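You operate a simulated robot arm through the tools that you are given. There is no shell and no other tool. Be economical: measure what you need, move in short steps, check, and stop when the job is done.

You run a simulated two-armed robot. Do the job below in one go: nothing can be reset, and whatever is moved stays where it is left.

JOB
Hold the black bag, pull the steel flask out and empty it down the sink.
Fine: leave the flask standing in the sink. Set down upright: steel flask.
Where things are to end (x, y in the base frame): steel flask within 60 mm of [510, 730].

It is judged by the outcome, as a careful person would: the job done as asked, and still so three seconds after it is handed in. It fails if anything else is knocked over, pushed out of place, dropped, spilled or broken.

ROBOT AND FRAMES
Two 7-joint arms with two-finger parallel grippers on one trunk, on a base that drives. Base frame: it is fixed to the floor where the robot stands at the start and does not move with it; the origin is under the middle of the robot, x ahead of it, y to its left, z up; the surface under the hand at the start is at about z = 860. Lengths are in mm, angles in degrees, forces in N, time in s.
The left shoulder is at the start at [70, 134, 1201], the right one opposite. With the tool pointing down near the work surface each hand reaches from about 100 to 640 mm from the robot's upright axis, wherever it stands, measured 20 degrees to its own side. Places, roughly: bottom of the sink [600, 500, 700]; counter beside the burners [600, 0, 900]. Payload 1.57 kg a hand.
The TCP of each hand is the grasp point between the finger pads, 30 mm short of the fingertips. In the tool frame z runs along the fingers and y along their closing line. Largest opening 80 mm; finger width 17, thickness 12; the body of the gripper, 40 by 82 mm, starts 80 mm behind the TCP.
Orientation is that of the tool frame in the base frame, as a unit quaternion [x, y, z, w]. With the fingers straight down and closing along the base's y, the tool's x points along the base's -x, its y along +y and its z along -z.

CONTROLS
- The arms move only by the tool servo_tool. It takes "left_deltas", "right_deltas" or both (then of equal length, played together; a hand with none holds still); each is a list of rows, each a list of 7 numbers: the turn, a rotation vector about the tool's x, y, z in rad, then the shift along the tool's x, y, z in mm, then the gripper command, from -1 (shut) to 1 (fully open), values between in proportion. In form: [[rx, ry, rz, tx, ty, tz, jaw], ...]. A call has 1 to 12 rows; each row is the pose to reach, as a shift and turn from the pose commanded when the call began, along the tool's axes at that moment. Each row takes 0.2 s and may step no farther than 50 mm and 8.6 degrees from the row before; otherwise, or with a gripper value out of range, the whole call is refused. Where a pose cannot be reached the arm comes as near as it can. A force on the tool above 40 N (or 10 N above the force at the start of the call, whichever is more), or a blocked arm, ends the call early, and 0.2 s more pass. The fingers move at their own pace (about 153 mm/s each) and stop on an object; they squeeze with about 20 N. The grip force told is the motor's: it shows also when the fingers shut on nothing. Time passes only in rows, and 0.2 s behind the last, so rows that repeat a pose let the fingers close. The reply holds the time, the measured pose of the TCP, the force on the tool along the base axes, the opening and the grip force, in the units named above and with some noise, with the torque about the TCP (base axes, N m) and any sound that the robot's microphone picked up.
- Cameras (640 x 400 px; columns grow to the right, rows downward): "scene" is now at [124.3, 32.4, 1416.1]; the picture's right is [0.40, -0.92, 0.00], its down [-0.65, -0.28, -0.71] and it looks along [0.65, 0.28, -0.70] (base axes); focal length 214 px, centre (320, 200). "left" rides on the left gripper at [72, 7, -122] in its tool frame; the picture's right is [-0.09, 1.00, 0.00], its down [-0.84, -0.08, -0.54] and it looks along [-0.54, -0.05, 0.84] (tool axes); focal length 238 px, centre (320, 200). "right" rides on the right gripper at [72, -7, -122] in its tool frame; the picture's right is [0.09, 1.00, 0.00], its down [-0.84, 0.08, -0.54] and it looks along [-0.54, 0.05, 0.84] (tool axes); focal length 238 px, centre (320, 200). There is no depth. A picture from a camera that has moved, and an enlarged one, comes with that camera's place and axes in the base frame and with its lens.
- grab_frame(camera): a new picture of that camera. The clock stands still meanwhile.
- raise_lower(by): slides the trunk up (or, below 0, down) by that many mm; the arms and the scene camera ride with it, the base frame stays. It gives what a move gives, with no picture.
- drive_base(legs): drives the robot by 1 to 6 legs, each [ahead, left, turn to the left] in mm, mm and degrees, along the robot's own axes; the way and the turn of a leg run together, so that a leg with both is an arc; at most 1500 mm and 180 degrees a leg. The arms and the cameras ride along, it lands a little off, and it stops where it bumps. It gives what a move gives.
- aim_head(pan, tilt): turns the head with the scene camera to pan (to the left, within 86 degrees either way) and tilt (down, from -29 to 69), counted from straight ahead of the robot. It gives what a move gives.
- close_up(camera, box): a new picture of the part [left, top, right, bottom] of that camera's present view, enlarged. The clock stands still meanwhile.
- close_job(): hands the job in; it is judged then, once.

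Go step by step. Nothing tells you exact positions but the pictures and the camera data: compare them with the known pose of the tool, close in by small moves and look again before you grip or let go. The budget is 120 turns and 88 pictures, counting those below and the enlarged ones. Unless the task says otherwise, let go and move clear before handing in, and close with one line.

The tools are called after ">>>" by a JSON object that holds its "method" and its "body". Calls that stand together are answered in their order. servo_tool: Moves the arms, as the interface text tells. Its arguments: {"type":"object","properties":{"left_deltas":{"type":"array"},"right_deltas":{"type":"array"}},"required":[]} The other tools are called the same way: raise_lower (by) slides the trunk up or down; drive_base (legs) drives the base; aim_head (pan, tilt) turns the head that bears the scene camera; grab_frame (camera) takes a picture; close_up (camera, box) takes an enlarged picture of a part of a camera's view; close_job () hands the job in.

At the start:

```text
clock: 0.0
left_tcp_pos: [435.7, 344.6, 1239.6]
left_orientation: [-0.001, 1.0, 0.0, 0.0]
left_contact_force: [0.7, -0.3, 0.1]
left_moment: [0.02, 0.02, -0.03]
left_opening: 79.9
left_grasp_force: 0.1
right_tcp_pos: [386.2, -51.0, 1265.4]
right_orientation: [0.0, 1.0, 0.0, 0.0]
right_contact_force: [0.1, 0.4, 0.7]
right_moment: [0.01, 0.0, -0.01]
right_opening: 80.0
right_grasp_force: 0.1
trunk travel left (down, up): [-775.0, 165.0]
robot x, y, heading: [1.1, 2.7, 0.0]
head pan, tilt: [23.3, 44.8]
```

scene: 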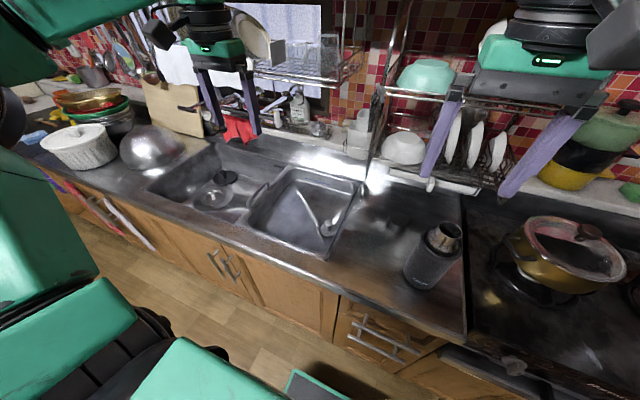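
right: 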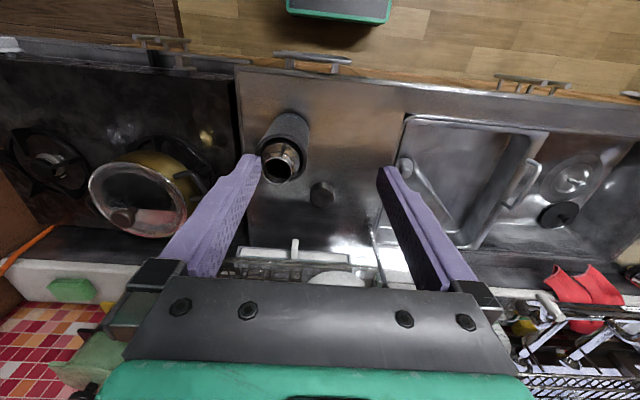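
left: 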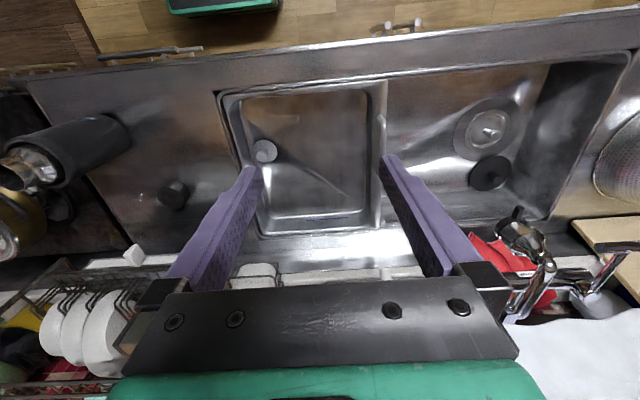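

The black bag (a dark sleeve with a steel flask mouth showing) stands on the counter around [470, -110]; the sink is to the left. I look closer first.

>>> {"method": "close_up", "body": {"camera": "scene", "box": [360, 190, 500, 310]}}

>>> {"method": "close_up", "body": {"camera": "right", "box": [220, 90, 350, 220]}}

>>> {"method": "close_up", "body": {"camera": "scene", "box": [130, 120, 370, 270]}}

```text
3.33 times, centred on (430, 250) of scene
camera zoom: at [124.3, 32.4, 1416.1], right [0.4, -0.92, 0.0], down [-0.65, -0.28, -0.71], along [0.65, 0.28, -0.7], focal length 715 px, centre (-47, 33)
```

zoom: 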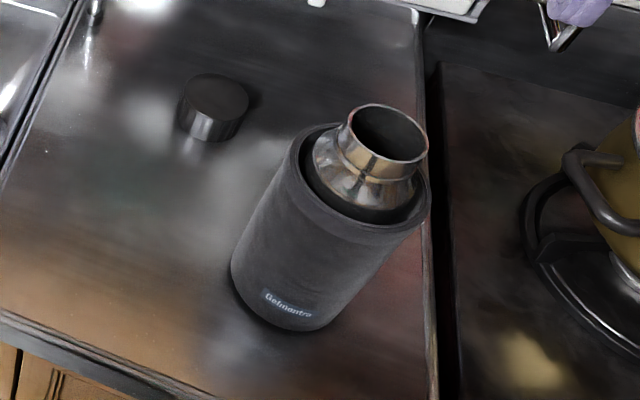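

```text
3.08 times, centred on (285, 155) of right
camera zoom: at [313.5, -57.5, 1387.8], right [-0.09, 1.0, 0.0], down [0.84, 0.08, 0.54], along [0.54, 0.05, -0.84], focal length 733 px, centre (428, 338)
```

zoom: 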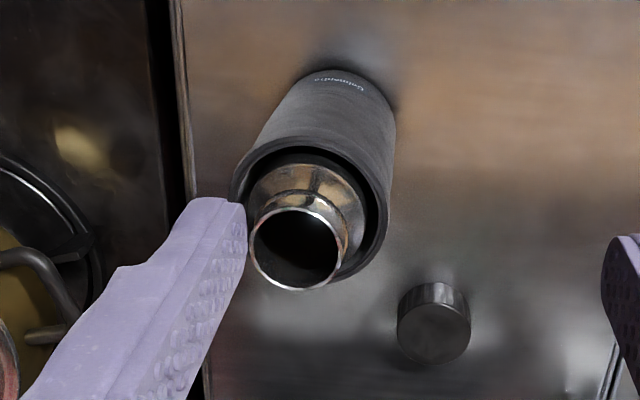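

```text
2.67 times, centred on (250, 195) of scene
camera zoom: at [124.3, 32.4, 1416.1], right [0.4, -0.92, 0.0], down [-0.65, -0.28, -0.71], along [0.65, 0.28, -0.7], focal length 572 px, centre (507, 213)
```

zoom: 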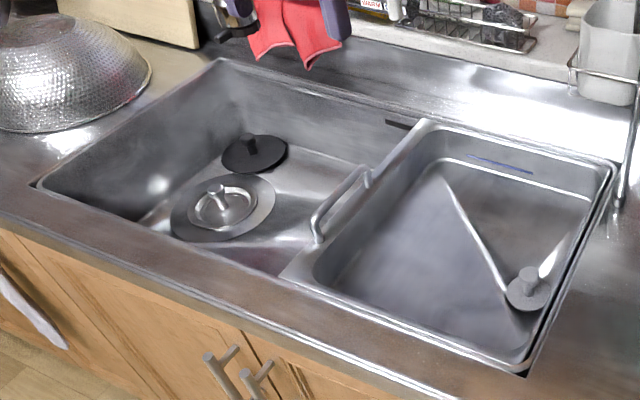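

The sleeve stands near [481, -110], rim at about z 1007, and the flask mouth (about 49 mm wide) at z 1050. I drive right a little so both hands reach it comfortably, then check the view.

>>> {"method": "drive_base", "body": {"legs": [[0, -150, 0]]}}

```text
clock: 1.4
left_tcp_pos: [434.1, 199.2, 1238.2]
left_orientation: [0.0, 1.0, -0.002, 0.0]
left_contact_force: [0.5, 0.1, -0.9]
left_moment: [-0.03, -0.01, -0.01]
left_opening: 79.9
left_grasp_force: 0.0
right_tcp_pos: [386.9, -195.6, 1266.3]
right_orientation: [0.0, 1.0, -0.002, 0.0]
right_contact_force: [-0.4, 0.9, 0.4]
right_moment: [-0.02, 0.01, -0.01]
right_opening: 80.1
right_grasp_force: 0.1
trunk travel left (down, up): [-775.0, 165.0]
robot x, y, heading: [-1.9, -145.5, -0.0]
head pan, tilt: [23.3, 44.8]
```

Now I bring the right hand down to a look-and-approach pose on the right-front of the bag (pitched 30° down, pointing 45° to the left).

>>> {"method": "servo_tool", "body": {"right_deltas": [[-0.041, -0.099, -0.071, 6, -6, 30, 1], [-0.082, -0.198, -0.142, 12, -13, 61, 1], [-0.123, -0.297, -0.213, 17, -19, 92, 1], [-0.164, -0.396, -0.284, 23, -26, 122, 1], [-0.205, -0.495, -0.355, 29, -32, 153, 1], [-0.246, -0.594, -0.427, 34, -38, 184, 1], [-0.287, -0.693, -0.498, 40, -45, 214, 1], [-0.328, -0.792, -0.569, 46, -51, 245, 1], [-0.369, -0.891, -0.64, 52, -58, 276, 1], [-0.41, -0.99, -0.711, 57, -64, 306, 1], [-0.41, -0.99, -0.711, 57, -64, 306, 1]]}}

>>> {"method": "grab_frame", "body": {"camera": "right"}}

>>> {"method": "grab_frame", "body": {"camera": "scene"}}

```text
clock: 3.8
left_tcp_pos: [434.1, 195.8, 1239.8]
left_orientation: [-0.001, 1.0, 0.0, 0.001]
left_contact_force: [-0.1, -0.6, -0.7]
left_moment: [0.03, -0.05, -0.02]
left_opening: 80.0
left_grasp_force: 0.1
right_tcp_pos: [329.3, -263.5, 957.7]
right_orientation: [-0.333, 0.798, 0.192, 0.464]
right_contact_force: [0.3, 0.0, 0.1]
right_moment: [-0.02, 0.01, -0.01]
right_opening: 79.9
right_grasp_force: 0.1
right hand out of reach, approached as far as the arm can: row 7, 8, 9
trunk travel left (down, up): [-775.0, 165.0]
robot x, y, heading: [0.1, -150.9, 0.1]
head pan, tilt: [23.3, 44.8]
```

```text
81 pictures are left
camera right: at [233.2, -367.6, 955.1], right [-0.74, 0.67, -0.08], down [-0.1, 0.02, 1.0], along [0.67, 0.74, 0.05], focal length 238 px, centre (320, 200)
```

right: 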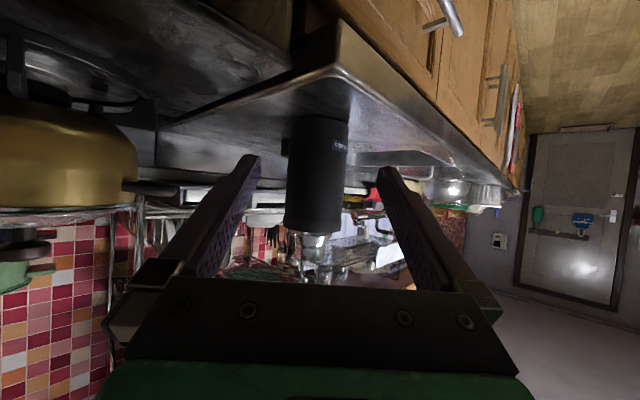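

```text
80 pictures are left
camera scene: at [123.2, -116.4, 1416.3], right [0.4, -0.92, 0.0], down [-0.65, -0.28, -0.71], along [0.65, 0.28, -0.7], focal length 214 px, centre (320, 200)
```

scene: 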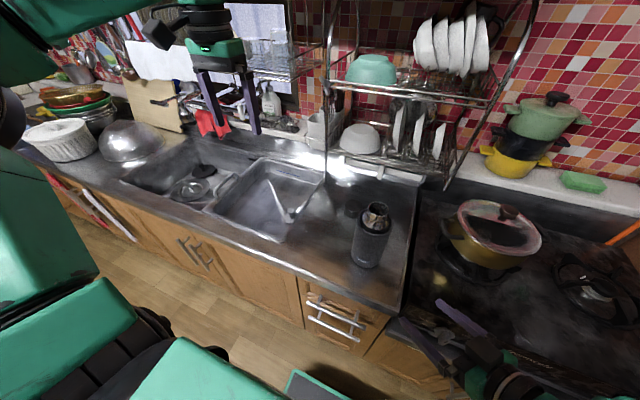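

The right camera now shows the bag from the side (upside down). I enlarge it to measure the bag's width and height.

>>> {"method": "close_up", "body": {"camera": "right", "box": [240, 100, 400, 300]}}

>>> {"method": "close_up", "body": {"camera": "scene", "box": [310, 180, 470, 300]}}

```text
2.00 times, centred on (320, 200) of right
camera zoom: at [233.2, -367.6, 955.1], right [-0.74, 0.67, -0.08], down [-0.1, 0.02, 1.0], along [0.67, 0.74, 0.05], focal length 477 px, centre (320, 200)
```

zoom: 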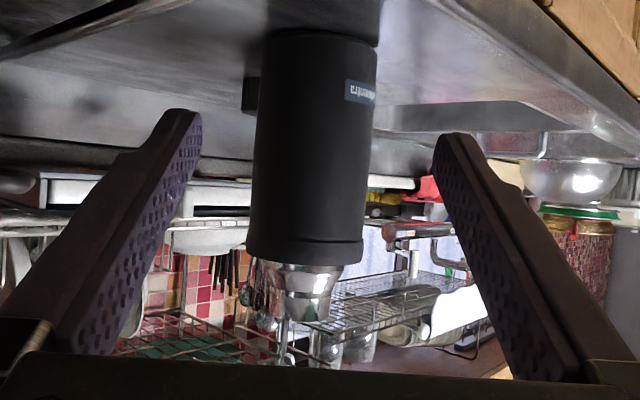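

```text
3.33 times, centred on (390, 240) of scene
camera zoom: at [123.2, -116.4, 1416.3], right [0.4, -0.92, 0.0], down [-0.65, -0.28, -0.71], along [0.65, 0.28, -0.7], focal length 715 px, centre (87, 67)
```

zoom: 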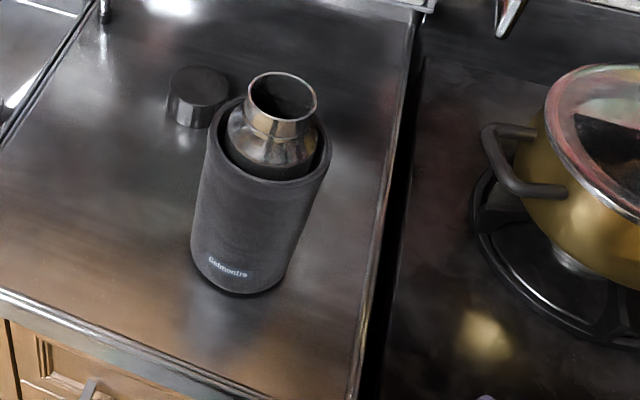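

The bag measures about 88 mm across, wider than the 80 mm jaws, so I need to see whether its wall can be pinched at the rim.

>>> {"method": "close_up", "body": {"camera": "scene", "box": [350, 190, 400, 230]}}

>>> {"method": "close_up", "body": {"camera": "right", "box": [280, 200, 350, 260]}}

```text
10.00 times, centred on (375, 210) of scene
camera zoom: at [123.2, -116.4, 1416.3], right [0.4, -0.92, 0.0], down [-0.65, -0.28, -0.71], along [0.65, 0.28, -0.7], focal length 2145 px, centre (-230, 100)
```

zoom: 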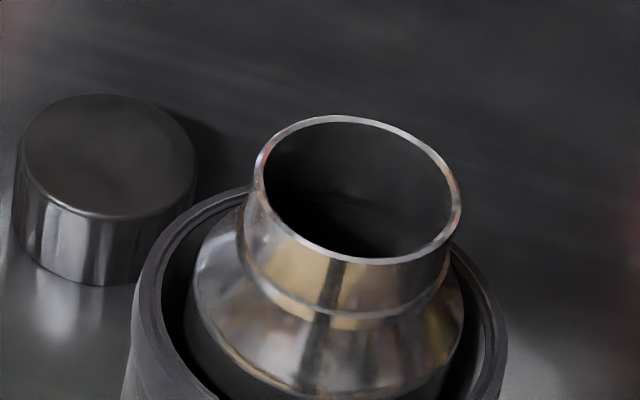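

```text
6.67 times, centred on (315, 230) of right
camera zoom: at [233.2, -367.6, 955.1], right [-0.74, 0.67, -0.08], down [-0.1, 0.02, 1.0], along [0.67, 0.74, 0.05], focal length 1589 px, centre (353, 0)
```

zoom: 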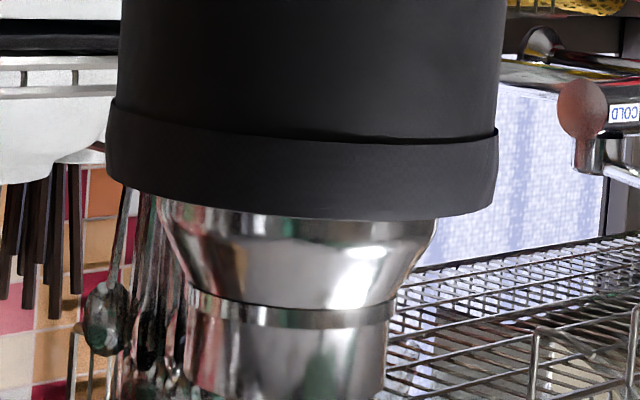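

The wall can't be pinched (gap of about 6 mm against a 12 mm finger), so I plan to hold the bag down by laying the right fingers across its rim on both sides of the flask, while the left hand pulls the flask up between them. First I level the right hand at a standoff just above rim height.

>>> {"method": "servo_tool", "body": {"right_deltas": [[0, -0.105, 0, -24, 0, 11, 0.85], [0, -0.21, 0, -48, 1, 22, 0.85], [0, -0.314, 0, -72, 2, 33, 0.85], [0, -0.419, 0, -97, 3, 44, 0.85], [0, -0.524, 0, -121, 3, 55, 0.85], [0, -0.524, 0, -121, 3, 55, 0.85]]}}

>>> {"method": "grab_frame", "body": {"camera": "right"}}

>>> {"method": "close_up", "body": {"camera": "scene", "box": [310, 150, 470, 270]}}

```text
clock: 5.2
left_tcp_pos: [434.9, 196.6, 1239.9]
left_orientation: [-0.002, 1.0, 0.001, 0.001]
left_contact_force: [1.2, -1.5, 0.9]
left_moment: [-0.01, 0.01, 0.01]
left_opening: 79.8
left_grasp_force: 0.1
right_tcp_pos: [375.3, -247.0, 1063.2]
right_orientation: [-0.271, 0.653, 0.271, 0.653]
right_contact_force: [0.2, -0.8, -0.2]
right_moment: [0.02, -0.02, 0.03]
right_opening: 74.1
right_grasp_force: 0.1
right hand out of reach, approached as far as the arm can: row 2, 3, 4, 5, 6
trunk travel left (down, up): [-775.0, 165.0]
robot x, y, heading: [-0.8, -146.6, -0.2]
head pan, tilt: [23.3, 44.8]
```

```text
75 pictures are left
camera right: at [293.0, -337.3, 990.8], right [-0.7, 0.7, -0.09], down [-0.44, -0.33, 0.84], along [0.56, 0.63, 0.54], focal length 238 px, centre (320, 200)
```

right: 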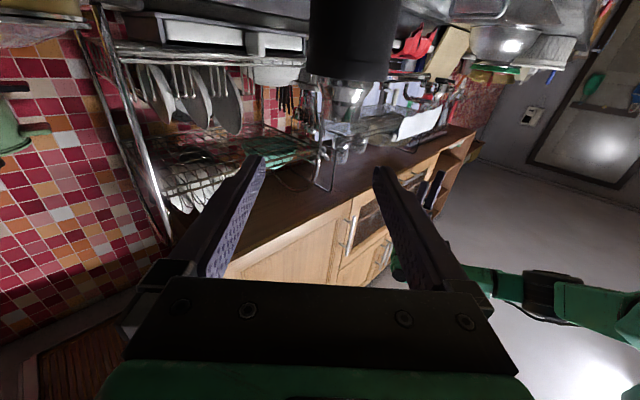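

```text
3.33 times, centred on (390, 210) of scene
camera zoom: at [123.7, -115.5, 1416.2], right [0.4, -0.92, 0.0], down [-0.65, -0.28, -0.71], along [0.65, 0.28, -0.7], focal length 715 px, centre (87, 167)
```

zoom: 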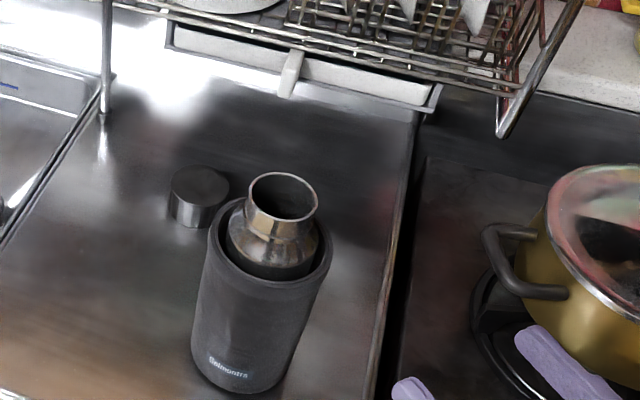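

The level pose is beyond the arm's comfortable reach at this trunk height, so I lower the trunk 120 mm, with both hands still clear.

>>> {"method": "raise_lower", "body": {"by": -120}}

```text
clock: 6.7
left_tcp_pos: [433.0, 195.8, 1120.2]
left_orientation: [-0.002, 1.0, 0.0, 0.001]
left_contact_force: [0.7, -0.3, 0.2]
left_moment: [-0.01, 0.01, 0.0]
left_opening: 79.8
left_grasp_force: 0.1
right_tcp_pos: [376.1, -246.0, 944.1]
right_orientation: [-0.272, 0.653, 0.272, 0.652]
right_contact_force: [-0.4, 0.5, 0.2]
right_moment: [0.0, -0.01, 0.0]
right_opening: 73.9
right_grasp_force: 0.1
trunk travel left (down, up): [-655.0, 285.0]
robot x, y, heading: [-1.1, -145.7, -0.1]
head pan, tilt: [23.3, 44.8]
```

>>> {"method": "servo_tool", "body": {"right_deltas": [[0, 0, 0, -40, 6, 0, 0.85], [0, 0, 0, -80, 12, 16, 0.85], [0, 0, 0, -91, 24, 40, 0.85], [0, 0, 0, -91, 24, 62, 0.85], [0, 0, 0, -91, 24, 62, 0.85]]}}

>>> {"method": "grab_frame", "body": {"camera": "scene"}}

```text
clock: 7.9
left_tcp_pos: [435.5, 196.0, 1120.2]
left_orientation: [-0.001, 1.0, 0.0, 0.001]
left_contact_force: [-0.6, -0.1, -0.4]
left_moment: [-0.01, 0.02, -0.01]
left_opening: 80.1
left_grasp_force: 0.2
right_tcp_pos: [393.4, -219.5, 1035.1]
right_orientation: [-0.272, 0.653, 0.272, 0.652]
right_contact_force: [0.2, 0.3, 0.5]
right_moment: [-0.02, 0.0, 0.02]
right_opening: 74.0
right_grasp_force: 0.0
right hand out of reach, approached as far as the arm can: row 3, 4, 5
trunk travel left (down, up): [-655.0, 285.0]
robot x, y, heading: [-0.8, -151.6, -0.1]
head pan, tilt: [23.3, 44.8]
```

```text
73 pictures are left
camera scene: at [124.2, -115.8, 1296.1], right [0.4, -0.92, 0.0], down [-0.65, -0.28, -0.71], along [0.65, 0.28, -0.7], focal length 214 px, centre (320, 200)
```

scene: 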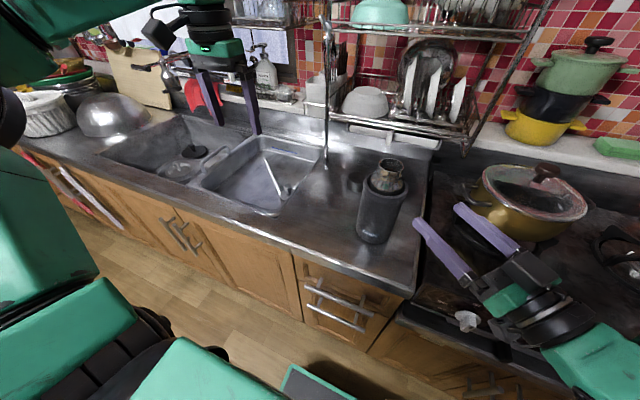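

The right arm is folded too tightly; I back the robot off 110 mm to give it room.

>>> {"method": "drive_base", "body": {"legs": [[-110, 0, 0]]}}

```text
clock: 9.1
left_tcp_pos: [326.7, 195.4, 1119.2]
left_orientation: [0.0, 1.0, 0.0, 0.001]
left_contact_force: [1.1, 0.4, 0.1]
left_moment: [0.01, -0.04, -0.03]
left_opening: 79.9
left_grasp_force: 0.0
right_tcp_pos: [286.0, -219.2, 1035.5]
right_orientation: [-0.272, 0.654, 0.271, 0.652]
right_contact_force: [-0.3, 0.0, 0.6]
right_moment: [-0.02, 0.0, -0.04]
right_opening: 74.2
right_grasp_force: 0.0
trunk travel left (down, up): [-655.0, 285.0]
robot x, y, heading: [-110.1, -151.3, 0.0]
head pan, tilt: [23.3, 44.8]
```

>>> {"method": "servo_tool", "body": {"right_deltas": [[0, 0, 0, 0, -20, 36, 0.85], [0, 0, 0, 0, -40, 72, 0.85], [0, 0, 0, 0, -59, 107, 0.85], [0, 0, 0, 0, -59, 107, 0.85]]}}

>>> {"method": "close_up", "body": {"camera": "scene", "box": [320, 110, 520, 260]}}

```text
clock: 10.1
left_tcp_pos: [325.6, 196.7, 1120.3]
left_orientation: [0.0, 1.0, 0.0, 0.001]
left_contact_force: [0.8, 0.4, 0.0]
left_moment: [0.04, -0.03, 0.0]
left_opening: 79.8
left_grasp_force: 0.1
right_tcp_pos: [404.0, -183.2, 1033.8]
right_orientation: [-0.271, 0.653, 0.272, 0.653]
right_contact_force: [-0.6, -0.6, 0.1]
right_moment: [0.0, 0.01, 0.0]
right_opening: 74.1
right_grasp_force: 0.2
right hand out of reach, approached as far as the arm can: row 1
trunk travel left (down, up): [-655.0, 285.0]
robot x, y, heading: [-108.4, -148.6, 0.1]
head pan, tilt: [23.3, 44.8]
```

```text
2.67 times, centred on (420, 185) of scene
camera zoom: at [14.7, -115.7, 1296.2], right [0.39, -0.92, 0.0], down [-0.65, -0.28, -0.71], along [0.65, 0.28, -0.7], focal length 572 px, centre (53, 240)
```

zoom: 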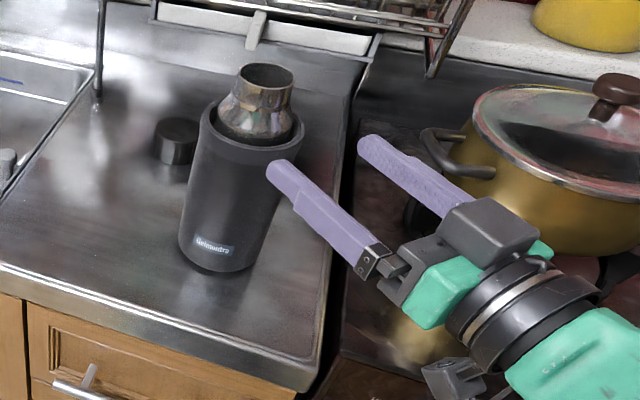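

>>> {"method": "servo_tool", "body": {"right_deltas": [[0, 0, 0, 0, -1, 30, 0.85], [0, 0, 0, 0, -1, 60, 0.85], [0, 0, 0, 0, -1, 60, 0.85]]}}

>>> {"method": "grab_frame", "body": {"camera": "right"}}

>>> {"method": "close_up", "body": {"camera": "scene", "box": [370, 120, 450, 180]}}

```text
clock: 10.9
left_tcp_pos: [326.2, 195.4, 1121.1]
left_orientation: [0.0, 1.0, -0.001, 0.001]
left_contact_force: [-0.7, -0.1, 0.0]
left_moment: [0.01, -0.03, 0.01]
left_opening: 80.0
left_grasp_force: 0.0
right_tcp_pos: [444.4, -143.5, 1036.4]
right_orientation: [-0.272, 0.654, 0.271, 0.652]
right_contact_force: [-0.1, -0.6, -0.5]
right_moment: [0.0, 0.01, 0.03]
right_opening: 74.3
right_grasp_force: 0.0
trunk travel left (down, up): [-655.0, 285.0]
robot x, y, heading: [-108.7, -146.2, -0.4]
head pan, tilt: [23.3, 44.8]
```

```text
71 pictures are left
camera right: at [362.2, -234.3, 963.3], right [-0.71, 0.7, -0.09], down [-0.44, -0.33, 0.84], along [0.56, 0.63, 0.54], focal length 238 px, centre (320, 200)
```

right: 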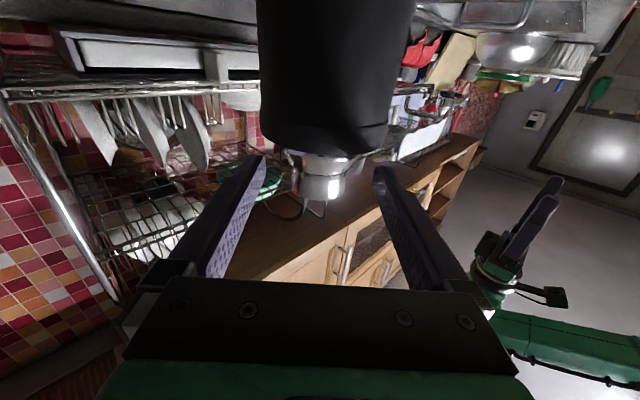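

```text
6.67 times, centred on (410, 150) of scene
camera zoom: at [14.9, -116.5, 1296.2], right [0.39, -0.92, 0.0], down [-0.65, -0.28, -0.71], along [0.65, 0.28, -0.7], focal length 1430 px, centre (-280, 533)
```

zoom: 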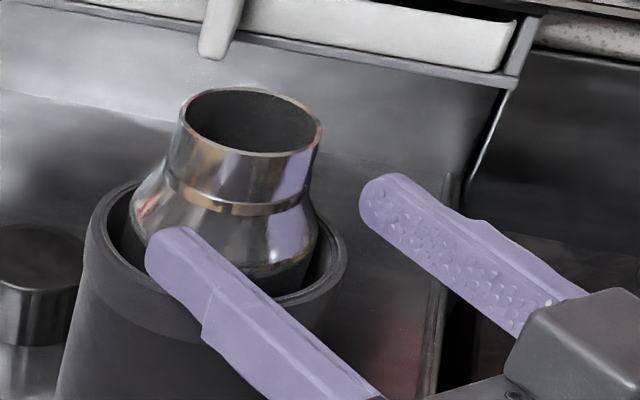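

>>> {"method": "servo_tool", "body": {"right_deltas": [[0, 0, 0, 3, 0, 26, 0.85], [0, 0, 0, 8, 0, 51, 0.85], [0, 0, 0, 10, 0, 51, 0.85]]}}

>>> {"method": "close_up", "body": {"camera": "scene", "box": [370, 120, 450, 180]}}

>>> {"method": "close_up", "body": {"camera": "right", "box": [220, 80, 420, 230]}}

```text
clock: 11.7
left_tcp_pos: [326.1, 196.0, 1120.2]
left_orientation: [0.0, 1.0, 0.0, 0.001]
left_contact_force: [-0.5, -0.5, 0.9]
left_moment: [-0.01, -0.03, -0.04]
left_opening: 79.9
left_grasp_force: 0.0
right_tcp_pos: [481.2, -106.4, 1025.3]
right_orientation: [-0.271, 0.654, 0.271, 0.653]
right_contact_force: [0.1, -0.3, 0.2]
right_moment: [0.03, 0.01, 0.01]
right_opening: 74.2
right_grasp_force: 0.1
trunk travel left (down, up): [-655.0, 285.0]
robot x, y, heading: [-104.4, -144.2, -0.2]
head pan, tilt: [23.3, 44.8]
```

```text
6.67 times, centred on (410, 150) of scene
camera zoom: at [15.1, -116.4, 1296.2], right [0.39, -0.92, 0.0], down [-0.65, -0.28, -0.71], along [0.65, 0.28, -0.7], focal length 1430 px, centre (-280, 533)
```

zoom: 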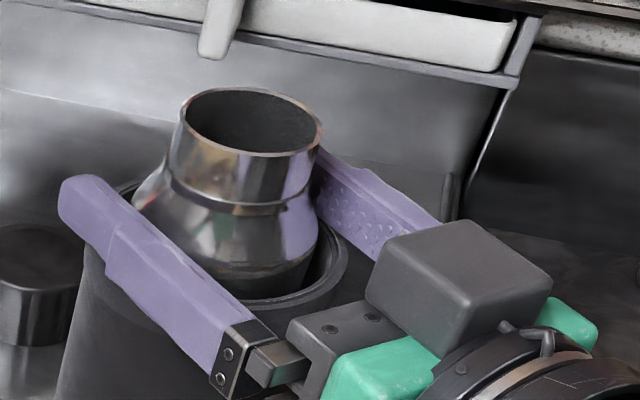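

```text
2.67 times, centred on (320, 155) of right
camera zoom: at [399.7, -198.1, 953.3], right [-0.71, 0.7, -0.09], down [-0.44, -0.33, 0.84], along [0.56, 0.63, 0.54], focal length 636 px, centre (320, 320)
```

zoom: 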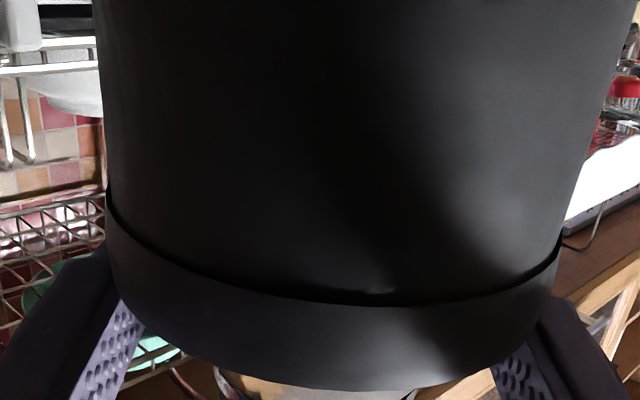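

Fingers straddle the flask above the rim; I lower them gently until they touch the rim.

>>> {"method": "servo_tool", "body": {"right_deltas": [[0, 0, 0, 3, 0, 0, 0.85], [0, 0, 0, 6, 0, 0, 0.85], [0, 0, 0, 8, 0, 0, 0.85]]}}

>>> {"method": "close_up", "body": {"camera": "scene", "box": [370, 120, 450, 180]}}

```text
clock: 12.5
left_tcp_pos: [323.4, 196.0, 1122.4]
left_orientation: [0.0, 1.0, 0.0, 0.003]
left_contact_force: [-0.3, -0.1, 0.2]
left_moment: [-0.02, 0.03, -0.01]
left_opening: 80.0
left_grasp_force: 0.0
right_tcp_pos: [479.5, -107.6, 1023.9]
right_orientation: [-0.272, 0.649, 0.271, 0.657]
right_contact_force: [8.6, -0.1, 28.6]
right_moment: [-0.3, -0.26, 0.05]
right_opening: 74.1
right_grasp_force: 0.0
trunk travel left (down, up): [-655.0, 285.0]
robot x, y, heading: [-105.4, -149.2, 0.1]
head pan, tilt: [23.3, 44.8]
```

```text
6.67 times, centred on (410, 150) of scene
camera zoom: at [12.2, -116.2, 1297.0], right [0.39, -0.92, 0.0], down [-0.65, -0.28, -0.71], along [0.65, 0.28, -0.7], focal length 1430 px, centre (-280, 533)
```

zoom: 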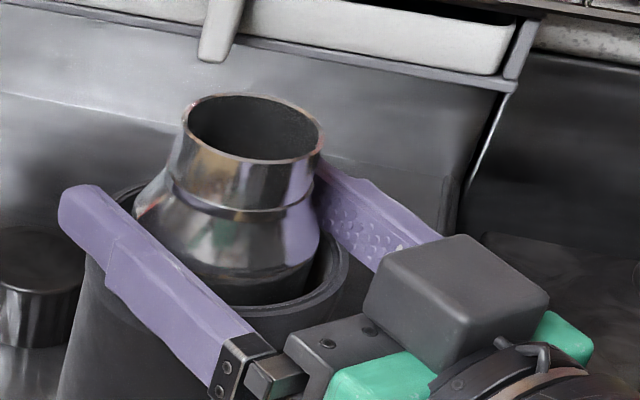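

>>> {"method": "servo_tool", "body": {"right_deltas": [[0, 0, 0, -5, 0, 0, 0.85], [0, 0, 0, -5, 0, 0, 0.85]]}}

```text
clock: 13.1
left_tcp_pos: [324.3, 194.4, 1120.7]
left_orientation: [0.0, 1.0, 0.0, 0.002]
left_contact_force: [0.2, -0.1, -0.1]
left_moment: [0.01, -0.02, -0.01]
left_opening: 80.1
left_grasp_force: 0.1
right_tcp_pos: [480.7, -107.8, 1022.9]
right_orientation: [-0.271, 0.653, 0.271, 0.654]
right_contact_force: [6.3, 0.1, 18.9]
right_moment: [-0.31, -0.27, 0.1]
right_opening: 74.3
right_grasp_force: 0.4
trunk travel left (down, up): [-655.0, 285.0]
robot x, y, heading: [-110.0, -148.7, -0.1]
head pan, tilt: [23.3, 44.8]
```

The right fingers press the bag rim down with about 19 N. Now I bring the left hand, pitched 45° and pointing 30° right, to a standoff behind and above the flask neck.

>>> {"method": "servo_tool", "body": {"left_deltas": [[0.026, -0.096, 0.062, -10.8, -32.6, -10, 1], [0.052, -0.192, 0.124, -21.6, -65.2, -20, 1], [0.077, -0.288, 0.186, -32.4, -97.9, -20, 1], [0.103, -0.384, 0.249, -43.2, -130.5, -20, 1], [0.129, -0.479, 0.311, -54, -163, -20, 1], [0.155, -0.575, 0.373, -64.7, -195.7, -20, 1], [0.18, -0.671, 0.435, -75.5, -228.4, -10, 1], [0.206, -0.767, 0.497, -86.3, -261, -3.6, 1], [0.206, -0.767, 0.497, -86.3, -261, -3.6, 1]]}}

>>> {"method": "grab_frame", "body": {"camera": "left"}}

>>> {"method": "grab_frame", "body": {"camera": "scene"}}

```text
clock: 15.1
left_tcp_pos: [412.2, -66.2, 1124.7]
left_orientation: [0.241, 0.891, -0.1, 0.371]
left_contact_force: [0.3, 0.0, -0.1]
left_moment: [0.02, 0.01, -0.03]
left_opening: 79.8
left_grasp_force: 0.1
right_tcp_pos: [480.3, -106.1, 1023.8]
right_orientation: [-0.271, 0.653, 0.271, 0.653]
right_contact_force: [2.7, 0.4, 16.0]
right_moment: [-0.13, -0.08, -0.05]
right_opening: 74.5
right_grasp_force: 0.2
trunk travel left (down, up): [-655.0, 285.0]
robot x, y, heading: [-107.2, -149.1, -0.1]
head pan, tilt: [23.3, 44.8]
```

```text
66 pictures are left
camera left: at [295.9, 8.3, 1158.1], right [0.56, 0.83, 0.07], down [0.14, -0.17, 0.98], along [0.82, -0.53, -0.21], focal length 238 px, centre (320, 200)
```

left: 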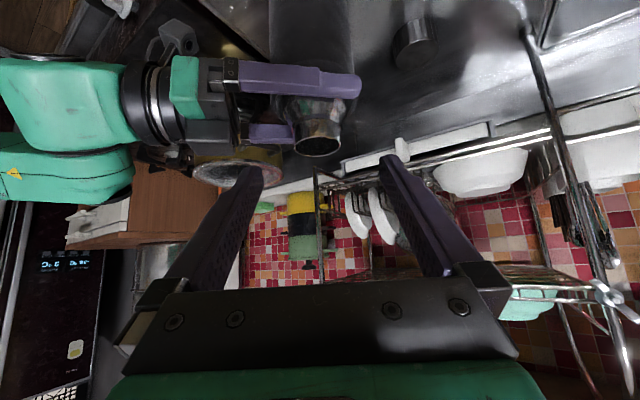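

```text
65 pictures are left
camera scene: at [13.3, -115.7, 1296.4], right [0.39, -0.92, 0.0], down [-0.65, -0.28, -0.71], along [0.65, 0.28, -0.7], focal length 214 px, centre (320, 200)
```

scene: 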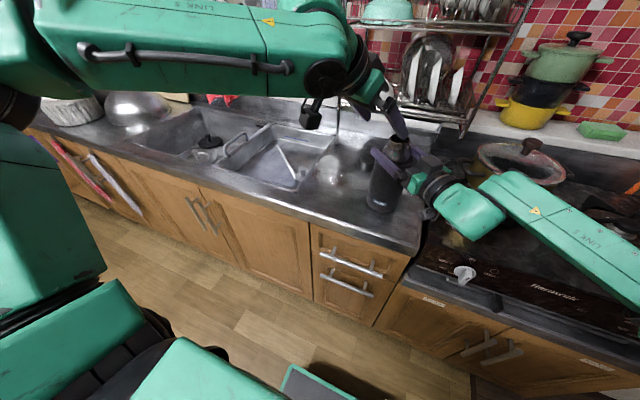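

>>> {"method": "servo_tool", "body": {"left_deltas": [[0, 0, 0, 1, -1, 25, 1], [0, 0, 0, 2, -2, 50, 1], [0, 0, 0, 2, -2, 72, 1], [0, 0, 0, 2, -2, 72, 1]]}}

>>> {"method": "grab_frame", "body": {"camera": "left"}}

>>> {"method": "close_up", "body": {"camera": "scene", "box": [350, 100, 450, 175]}}

```text
clock: 16.1
left_tcp_pos: [454.2, -92.6, 1072.2]
left_orientation: [0.241, 0.891, -0.1, 0.371]
left_contact_force: [0.2, -0.6, -0.7]
left_moment: [0.01, -0.01, -0.02]
left_opening: 80.1
left_grasp_force: 0.0
right_tcp_pos: [479.4, -107.1, 1023.1]
right_orientation: [-0.272, 0.652, 0.271, 0.654]
right_contact_force: [2.6, 1.3, 16.2]
right_moment: [-0.07, -0.08, 0.04]
right_opening: 74.1
right_grasp_force: 0.4
trunk travel left (down, up): [-655.0, 285.0]
robot x, y, heading: [-108.4, -145.8, -0.1]
head pan, tilt: [23.3, 44.8]
```

```text
64 pictures are left
camera left: at [337.3, -18.8, 1106.7], right [0.55, 0.83, 0.07], down [0.14, -0.17, 0.98], along [0.82, -0.53, -0.21], focal length 238 px, centre (320, 200)
```

left: 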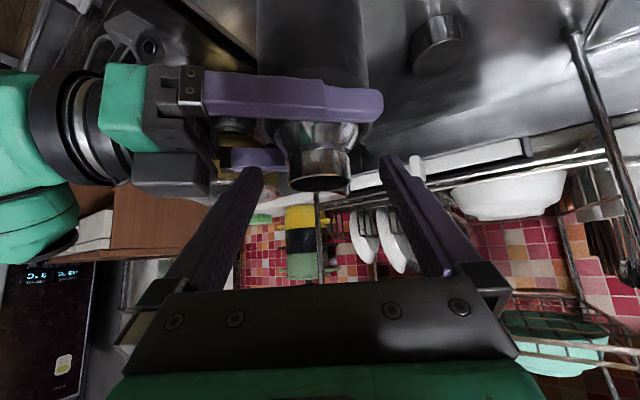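

```text
5.33 times, centred on (400, 138) of scene
camera zoom: at [12.9, -116.0, 1296.4], right [0.39, -0.92, 0.0], down [-0.65, -0.28, -0.71], along [0.65, 0.28, -0.7], focal length 1144 px, centre (-107, 533)
```

zoom: 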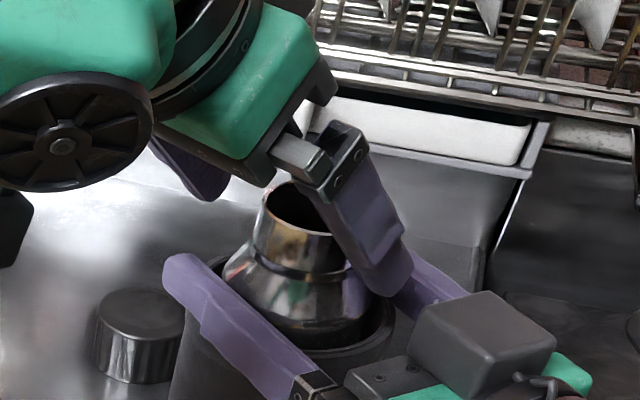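

Well centred on the neck; I advance the last 29 mm and close.

>>> {"method": "servo_tool", "body": {"left_deltas": [[0, 0, 0, 0, 0, 15, 1], [0, 0, 0, 0, 0, 29, 1], [0, 0, 0, 0, 0, 29, 0.3], [0, 0, 0, 0, 0, 29, -0.3], [0, 0, 0, 0, 0, 29, -1], [0, 0, 0, 0, 0, 29, -1]]}}

>>> {"method": "grab_frame", "body": {"camera": "left"}}

>>> {"method": "close_up", "body": {"camera": "scene", "box": [350, 100, 450, 175]}}

```text
clock: 17.5
left_tcp_pos: [469.6, -102.4, 1049.6]
left_orientation: [0.239, 0.892, -0.099, 0.371]
left_contact_force: [-5.2, -5.3, -0.1]
left_moment: [-0.22, 0.21, -0.02]
left_opening: 59.1
left_grasp_force: 20.4
right_tcp_pos: [479.3, -106.9, 1023.2]
right_orientation: [-0.272, 0.653, 0.272, 0.653]
right_contact_force: [4.2, 3.6, 17.0]
right_moment: [0.05, 0.02, -0.07]
right_opening: 74.5
right_grasp_force: 0.5
trunk travel left (down, up): [-655.0, 285.0]
robot x, y, heading: [-112.3, -148.9, -0.1]
head pan, tilt: [23.3, 44.8]
```

```text
62 pictures are left
camera left: at [353.6, -28.8, 1085.0], right [0.56, 0.83, 0.07], down [0.14, -0.17, 0.98], along [0.82, -0.53, -0.21], focal length 238 px, centre (320, 200)
```

left: 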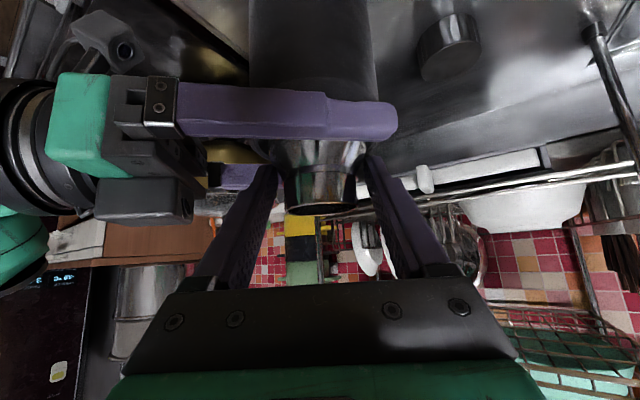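

```text
5.33 times, centred on (400, 138) of scene
camera zoom: at [13.2, -116.1, 1296.4], right [0.39, -0.92, 0.0], down [-0.65, -0.28, -0.71], along [0.65, 0.28, -0.7], focal length 1144 px, centre (-107, 533)
```

zoom: 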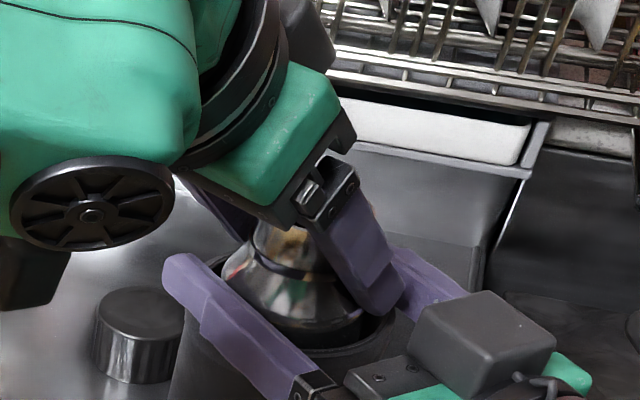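

The fingers closed on the conical shoulder (59 mm); I open, rise about 14 mm and close on the straight neck instead.

>>> {"method": "servo_tool", "body": {"left_deltas": [[0, 0, 0, 0, 0, 0, 0.6], [0, 0, 0, 0, 0, 0, 0.9], [0, 0, 0, -6.5, 0, -14, 0.9], [0, 0, 0, -6.5, 0, -14, 0.2], [0, 0, 0, -6.5, 0, -14, -0.3], [0, 0, 0, -6.5, 0, -14, -1], [0, 0, 0, -6.5, 0, -14, -1]]}}

>>> {"method": "grab_frame", "body": {"camera": "left"}}

>>> {"method": "close_up", "body": {"camera": "scene", "box": [350, 100, 450, 175]}}

```text
clock: 19.1
left_tcp_pos: [465.5, -99.7, 1065.2]
left_orientation: [0.241, 0.892, -0.099, 0.37]
left_contact_force: [-3.9, -3.7, 1.4]
left_moment: [-0.09, 0.21, -0.03]
left_opening: 43.4
left_grasp_force: 19.8
right_tcp_pos: [481.0, -107.0, 1023.0]
right_orientation: [-0.272, 0.652, 0.27, 0.654]
right_contact_force: [5.5, 4.6, 15.2]
right_moment: [0.04, 0.01, -0.05]
right_opening: 74.4
right_grasp_force: 0.2
trunk travel left (down, up): [-655.0, 285.0]
robot x, y, heading: [-111.1, -146.5, -0.1]
head pan, tilt: [23.3, 44.8]
```

```text
60 pictures are left
camera left: at [349.5, -26.7, 1100.5], right [0.56, 0.83, 0.07], down [0.14, -0.17, 0.98], along [0.82, -0.53, -0.21], focal length 238 px, centre (320, 200)
```

left: 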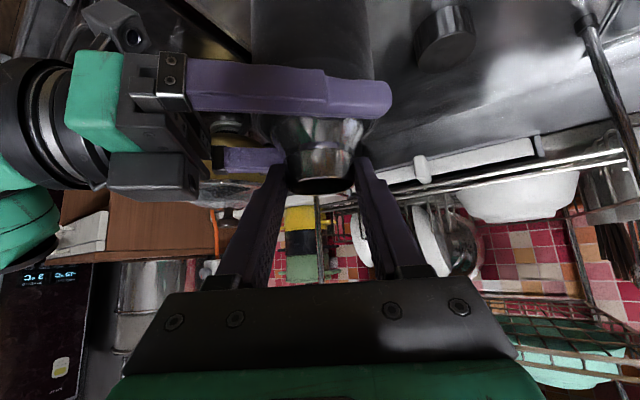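

```text
5.33 times, centred on (400, 138) of scene
camera zoom: at [12.8, -116.0, 1296.4], right [0.39, -0.92, 0.0], down [-0.65, -0.28, -0.71], along [0.65, 0.28, -0.7], focal length 1144 px, centre (-107, 533)
```

zoom: 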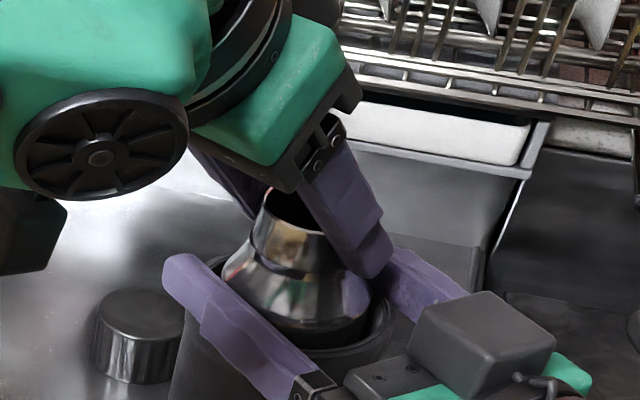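

Now it holds the neck (43 mm). I ease a small side load and lift 20 mm while the right hand holds the bag down.

>>> {"method": "servo_tool", "body": {"left_deltas": [[0, 0, 0, 0, -1.5, 0, -1], [0, 0, 0, -3.5, -2, -3.5, -1], [0, 0, 0, -7, -2, -7, -1], [0, 0, 0, -10.5, -2, -10.5, -1], [0, 0, 0, -14, -2, -14, -1], [0, 0, 0, -14, -2, -14, -1]]}}

>>> {"method": "close_up", "body": {"camera": "scene", "box": [350, 100, 450, 175]}}

```text
clock: 20.5
left_tcp_pos: [464.5, -102.6, 1087.3]
left_orientation: [0.24, 0.892, -0.099, 0.371]
left_contact_force: [-0.2, 0.5, -3.9]
left_moment: [0.06, 0.06, 0.01]
left_opening: 43.4
left_grasp_force: 20.0
right_tcp_pos: [480.1, -104.8, 1022.0]
right_orientation: [-0.272, 0.652, 0.27, 0.654]
right_contact_force: [0.0, 0.2, 15.3]
right_moment: [0.11, 0.11, 0.05]
right_opening: 74.6
right_grasp_force: 0.4
trunk travel left (down, up): [-655.0, 285.0]
robot x, y, heading: [-107.9, -150.2, -0.0]
head pan, tilt: [23.3, 44.8]
```

```text
5.33 times, centred on (400, 138) of scene
camera zoom: at [13.1, -116.0, 1296.4], right [0.39, -0.92, 0.0], down [-0.65, -0.28, -0.71], along [0.65, 0.28, -0.7], focal length 1144 px, centre (-107, 533)
```

zoom: 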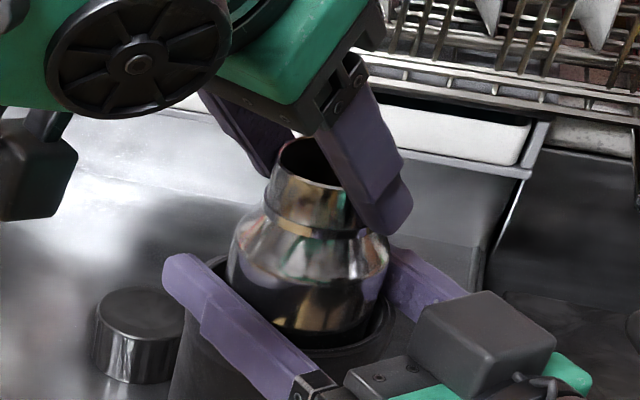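

It slides out freely with the bag staying put (load about 4 N). I keep lifting.

>>> {"method": "servo_tool", "body": {"left_deltas": [[0, 0, 0, -7, 0, -7, -1], [0, 0, 0, -14, 0, -14, -1], [0, 0, 0, -21, 0, -21, -1], [0, 0, 0, -28, 0, -28, -1], [0, 0, 0, -36, 0, -36, -1], [0, 0, 0, -44, 0, -44, -1], [0, 0, 0, -52, 0, -52, -1], [0, 0, 0, -60, 0, -60, -1], [0, 0, 0, -60, 0, -60, -1]]}}

>>> {"method": "grab_frame", "body": {"camera": "scene"}}

```text
clock: 22.5
left_tcp_pos: [463.4, -102.4, 1170.0]
left_orientation: [0.239, 0.892, -0.099, 0.371]
left_contact_force: [0.1, -0.2, -3.2]
left_moment: [0.06, 0.04, 0.0]
left_opening: 43.0
left_grasp_force: 20.3
right_tcp_pos: [480.4, -107.2, 1022.8]
right_orientation: [-0.271, 0.653, 0.271, 0.653]
right_contact_force: [0.0, -0.9, 15.5]
right_moment: [0.09, 0.12, 0.02]
right_opening: 74.3
right_grasp_force: 0.4
trunk travel left (down, up): [-655.0, 285.0]
robot x, y, heading: [-108.2, -143.6, 0.2]
head pan, tilt: [23.3, 44.8]
```

```text
57 pictures are left
camera scene: at [13.0, -116.0, 1296.4], right [0.39, -0.92, 0.0], down [-0.65, -0.28, -0.71], along [0.65, 0.28, -0.7], focal length 214 px, centre (320, 200)
```

scene: 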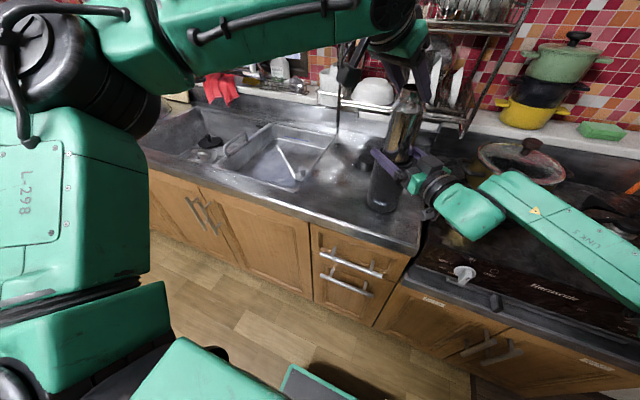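

>>> {"method": "servo_tool", "body": {"left_deltas": [[0, 0, 0, -9, 0, -9, -1], [0, 0, 0, -18, 0, -18, -1], [0, 0, 0, -27, 0, -27, -1], [0, 0, 0, -36, 0, -36, -1], [0, 0, 0, -45, 0, -45, -1], [0, 0, 0, -54, 0, -54, -1], [0, 0, 0, -60, 0, -60, -1], [0, 0, 0, -60, 0, -60, -1]]}}

>>> {"method": "grab_frame", "body": {"camera": "scene"}}

>>> {"method": "grab_frame", "body": {"camera": "left"}}

```text
clock: 24.3
left_tcp_pos: [448.5, -84.1, 1221.3]
left_orientation: [0.239, 0.892, -0.099, 0.371]
left_contact_force: [2.6, -2.8, -4.5]
left_moment: [-0.28, -0.23, -0.01]
left_opening: 42.4
left_grasp_force: 19.9
left hand out of reach, approached as far as the arm can: row 2, 3, 4, 5, 6, 7, 8
right_tcp_pos: [480.2, -106.1, 1023.1]
right_orientation: [-0.272, 0.652, 0.272, 0.653]
right_contact_force: [-2.8, 1.0, 17.8]
right_moment: [0.06, 0.12, 0.06]
right_opening: 74.6
right_grasp_force: 0.3
trunk travel left (down, up): [-655.0, 285.0]
robot x, y, heading: [-111.6, -149.4, -0.2]
head pan, tilt: [23.3, 44.8]
```

```text
56 pictures are left
camera scene: at [13.1, -116.1, 1296.4], right [0.39, -0.92, 0.0], down [-0.65, -0.28, -0.71], along [0.65, 0.28, -0.7], focal length 214 px, centre (320, 200)
```

scene: 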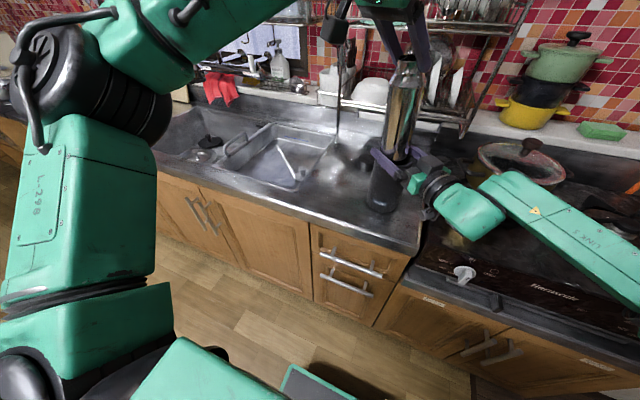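

```text
55 pictures are left
camera left: at [332.0, -10.4, 1256.0], right [0.55, 0.83, 0.07], down [0.14, -0.17, 0.98], along [0.82, -0.53, -0.21], focal length 238 px, centre (320, 200)
```

left: 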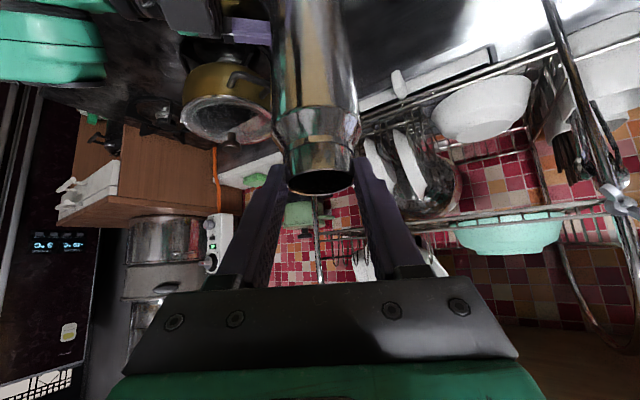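

The arm hit its reach limit and drifted sideways; I step back in line with the bag axis at a slightly lower height, then gain height another way.

>>> {"method": "servo_tool", "body": {"left_deltas": [[0, 0, 0, -1, -4, 15, -1], [0, 0, 0, -1, -8, 31, -1], [0, 0, 0, -1, -8, 31, -1]]}}

>>> {"method": "close_up", "body": {"camera": "scene", "box": [350, 80, 450, 230]}}

```text
clock: 25.1
left_tcp_pos: [462.7, -90.3, 1201.9]
left_orientation: [0.239, 0.892, -0.099, 0.371]
left_contact_force: [-4.0, -1.2, -1.4]
left_moment: [-0.18, 0.8, -0.14]
left_opening: 42.8
left_grasp_force: 20.5
left hand out of reach, approached as far as the arm can: row 2, 3
right_tcp_pos: [479.2, -106.5, 1023.9]
right_orientation: [-0.272, 0.653, 0.272, 0.653]
right_contact_force: [4.0, 2.1, 15.1]
right_moment: [0.24, 0.26, 0.01]
right_opening: 74.1
right_grasp_force: 0.0
trunk travel left (down, up): [-655.0, 285.0]
robot x, y, heading: [-106.4, -148.0, -0.2]
head pan, tilt: [23.3, 44.8]
```

```text
2.67 times, centred on (400, 155) of scene
camera zoom: at [12.8, -115.6, 1296.4], right [0.39, -0.92, 0.0], down [-0.65, -0.28, -0.71], along [0.65, 0.28, -0.7], focal length 572 px, centre (107, 320)
```

zoom: 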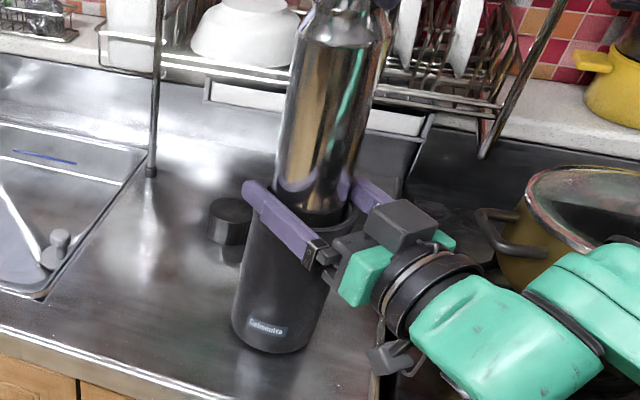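

I lower the flask back into alignment, then will raise the trunk in small steps while the right hand follows down to keep holding the bag.

>>> {"method": "servo_tool", "body": {"left_deltas": [[0, 0, 0, 6, -4, 9, -1], [0, 0, 0, 11, -8, 18, -1], [0, 0, 0, 16.5, -10, 26, -1], [0, 0, 0, 16.5, -10, 26, -1]]}}

>>> {"method": "raise_lower", "body": {"by": 25}}

```text
clock: 26.1
left_tcp_pos: [465.5, -102.2, 1173.1]
left_orientation: [0.24, 0.892, -0.099, 0.371]
left_contact_force: [-2.2, 2.5, -2.4]
left_moment: [0.44, 0.39, 0.07]
left_opening: 42.6
left_grasp_force: 20.2
right_tcp_pos: [480.8, -107.2, 1023.5]
right_orientation: [-0.271, 0.653, 0.271, 0.653]
right_contact_force: [1.1, -1.6, 14.6]
right_moment: [0.18, 0.17, -0.02]
right_opening: 74.0
right_grasp_force: 0.1
trunk travel left (down, up): [-655.0, 285.0]
robot x, y, heading: [-105.9, -149.1, -0.3]
head pan, tilt: [23.3, 44.8]
```

```text
clock: 26.8
left_tcp_pos: [467.1, -102.5, 1196.3]
left_orientation: [0.239, 0.892, -0.099, 0.371]
left_contact_force: [0.4, -0.6, -3.4]
left_moment: [0.02, 0.07, -0.04]
left_opening: 42.3
left_grasp_force: 20.3
right_tcp_pos: [481.5, -107.4, 1045.4]
right_orientation: [-0.272, 0.654, 0.271, 0.652]
right_contact_force: [0.2, 0.0, 0.3]
right_moment: [0.03, 0.0, -0.03]
right_opening: 73.9
right_grasp_force: 0.0
trunk travel left (down, up): [-680.0, 260.0]
robot x, y, heading: [-106.9, -147.5, -0.3]
head pan, tilt: [23.3, 44.8]
```

>>> {"method": "servo_tool", "body": {"right_deltas": [[0, 0, 0, 10, 0, 0, 0.85], [0, 0, 0, 20, 0, 0, 0.85], [0, 0, 0, 22, 0, 0, 0.85]]}}

>>> {"method": "raise_lower", "body": {"by": 25}}

>>> {"method": "close_up", "body": {"camera": "scene", "box": [350, 80, 470, 230]}}

```text
clock: 27.6
left_tcp_pos: [467.3, -102.7, 1195.5]
left_orientation: [0.239, 0.892, -0.099, 0.371]
left_contact_force: [-0.9, 0.8, -3.5]
left_moment: [0.03, 0.06, 0.0]
left_opening: 42.3
left_grasp_force: 19.9
right_tcp_pos: [481.0, -107.0, 1024.8]
right_orientation: [-0.272, 0.653, 0.271, 0.653]
right_contact_force: [1.1, 0.4, 1.7]
right_moment: [-0.05, -0.04, -0.01]
right_opening: 74.4
right_grasp_force: 0.4
trunk travel left (down, up): [-680.0, 260.0]
robot x, y, heading: [-110.4, -148.2, -0.1]
head pan, tilt: [23.3, 44.8]
```

```text
clock: 28.3
left_tcp_pos: [468.2, -102.6, 1220.7]
left_orientation: [0.239, 0.892, -0.1, 0.37]
left_contact_force: [0.4, 0.5, -3.3]
left_moment: [0.03, 0.09, 0.05]
left_opening: 42.4
left_grasp_force: 19.7
right_tcp_pos: [482.3, -107.0, 1048.2]
right_orientation: [-0.273, 0.654, 0.272, 0.652]
right_contact_force: [-0.7, 0.1, -0.6]
right_moment: [0.0, -0.01, 0.02]
right_opening: 74.1
right_grasp_force: 0.2
trunk travel left (down, up): [-705.0, 235.0]
robot x, y, heading: [-107.2, -149.7, -0.1]
head pan, tilt: [23.3, 44.8]
```

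```text
2.67 times, centred on (410, 155) of scene
camera zoom: at [16.5, -115.8, 1346.1], right [0.39, -0.92, 0.0], down [-0.65, -0.28, -0.71], along [0.65, 0.28, -0.71], focal length 572 px, centre (80, 320)
```

zoom: 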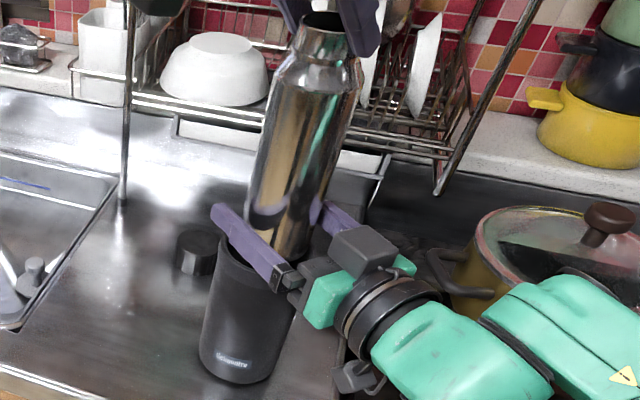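

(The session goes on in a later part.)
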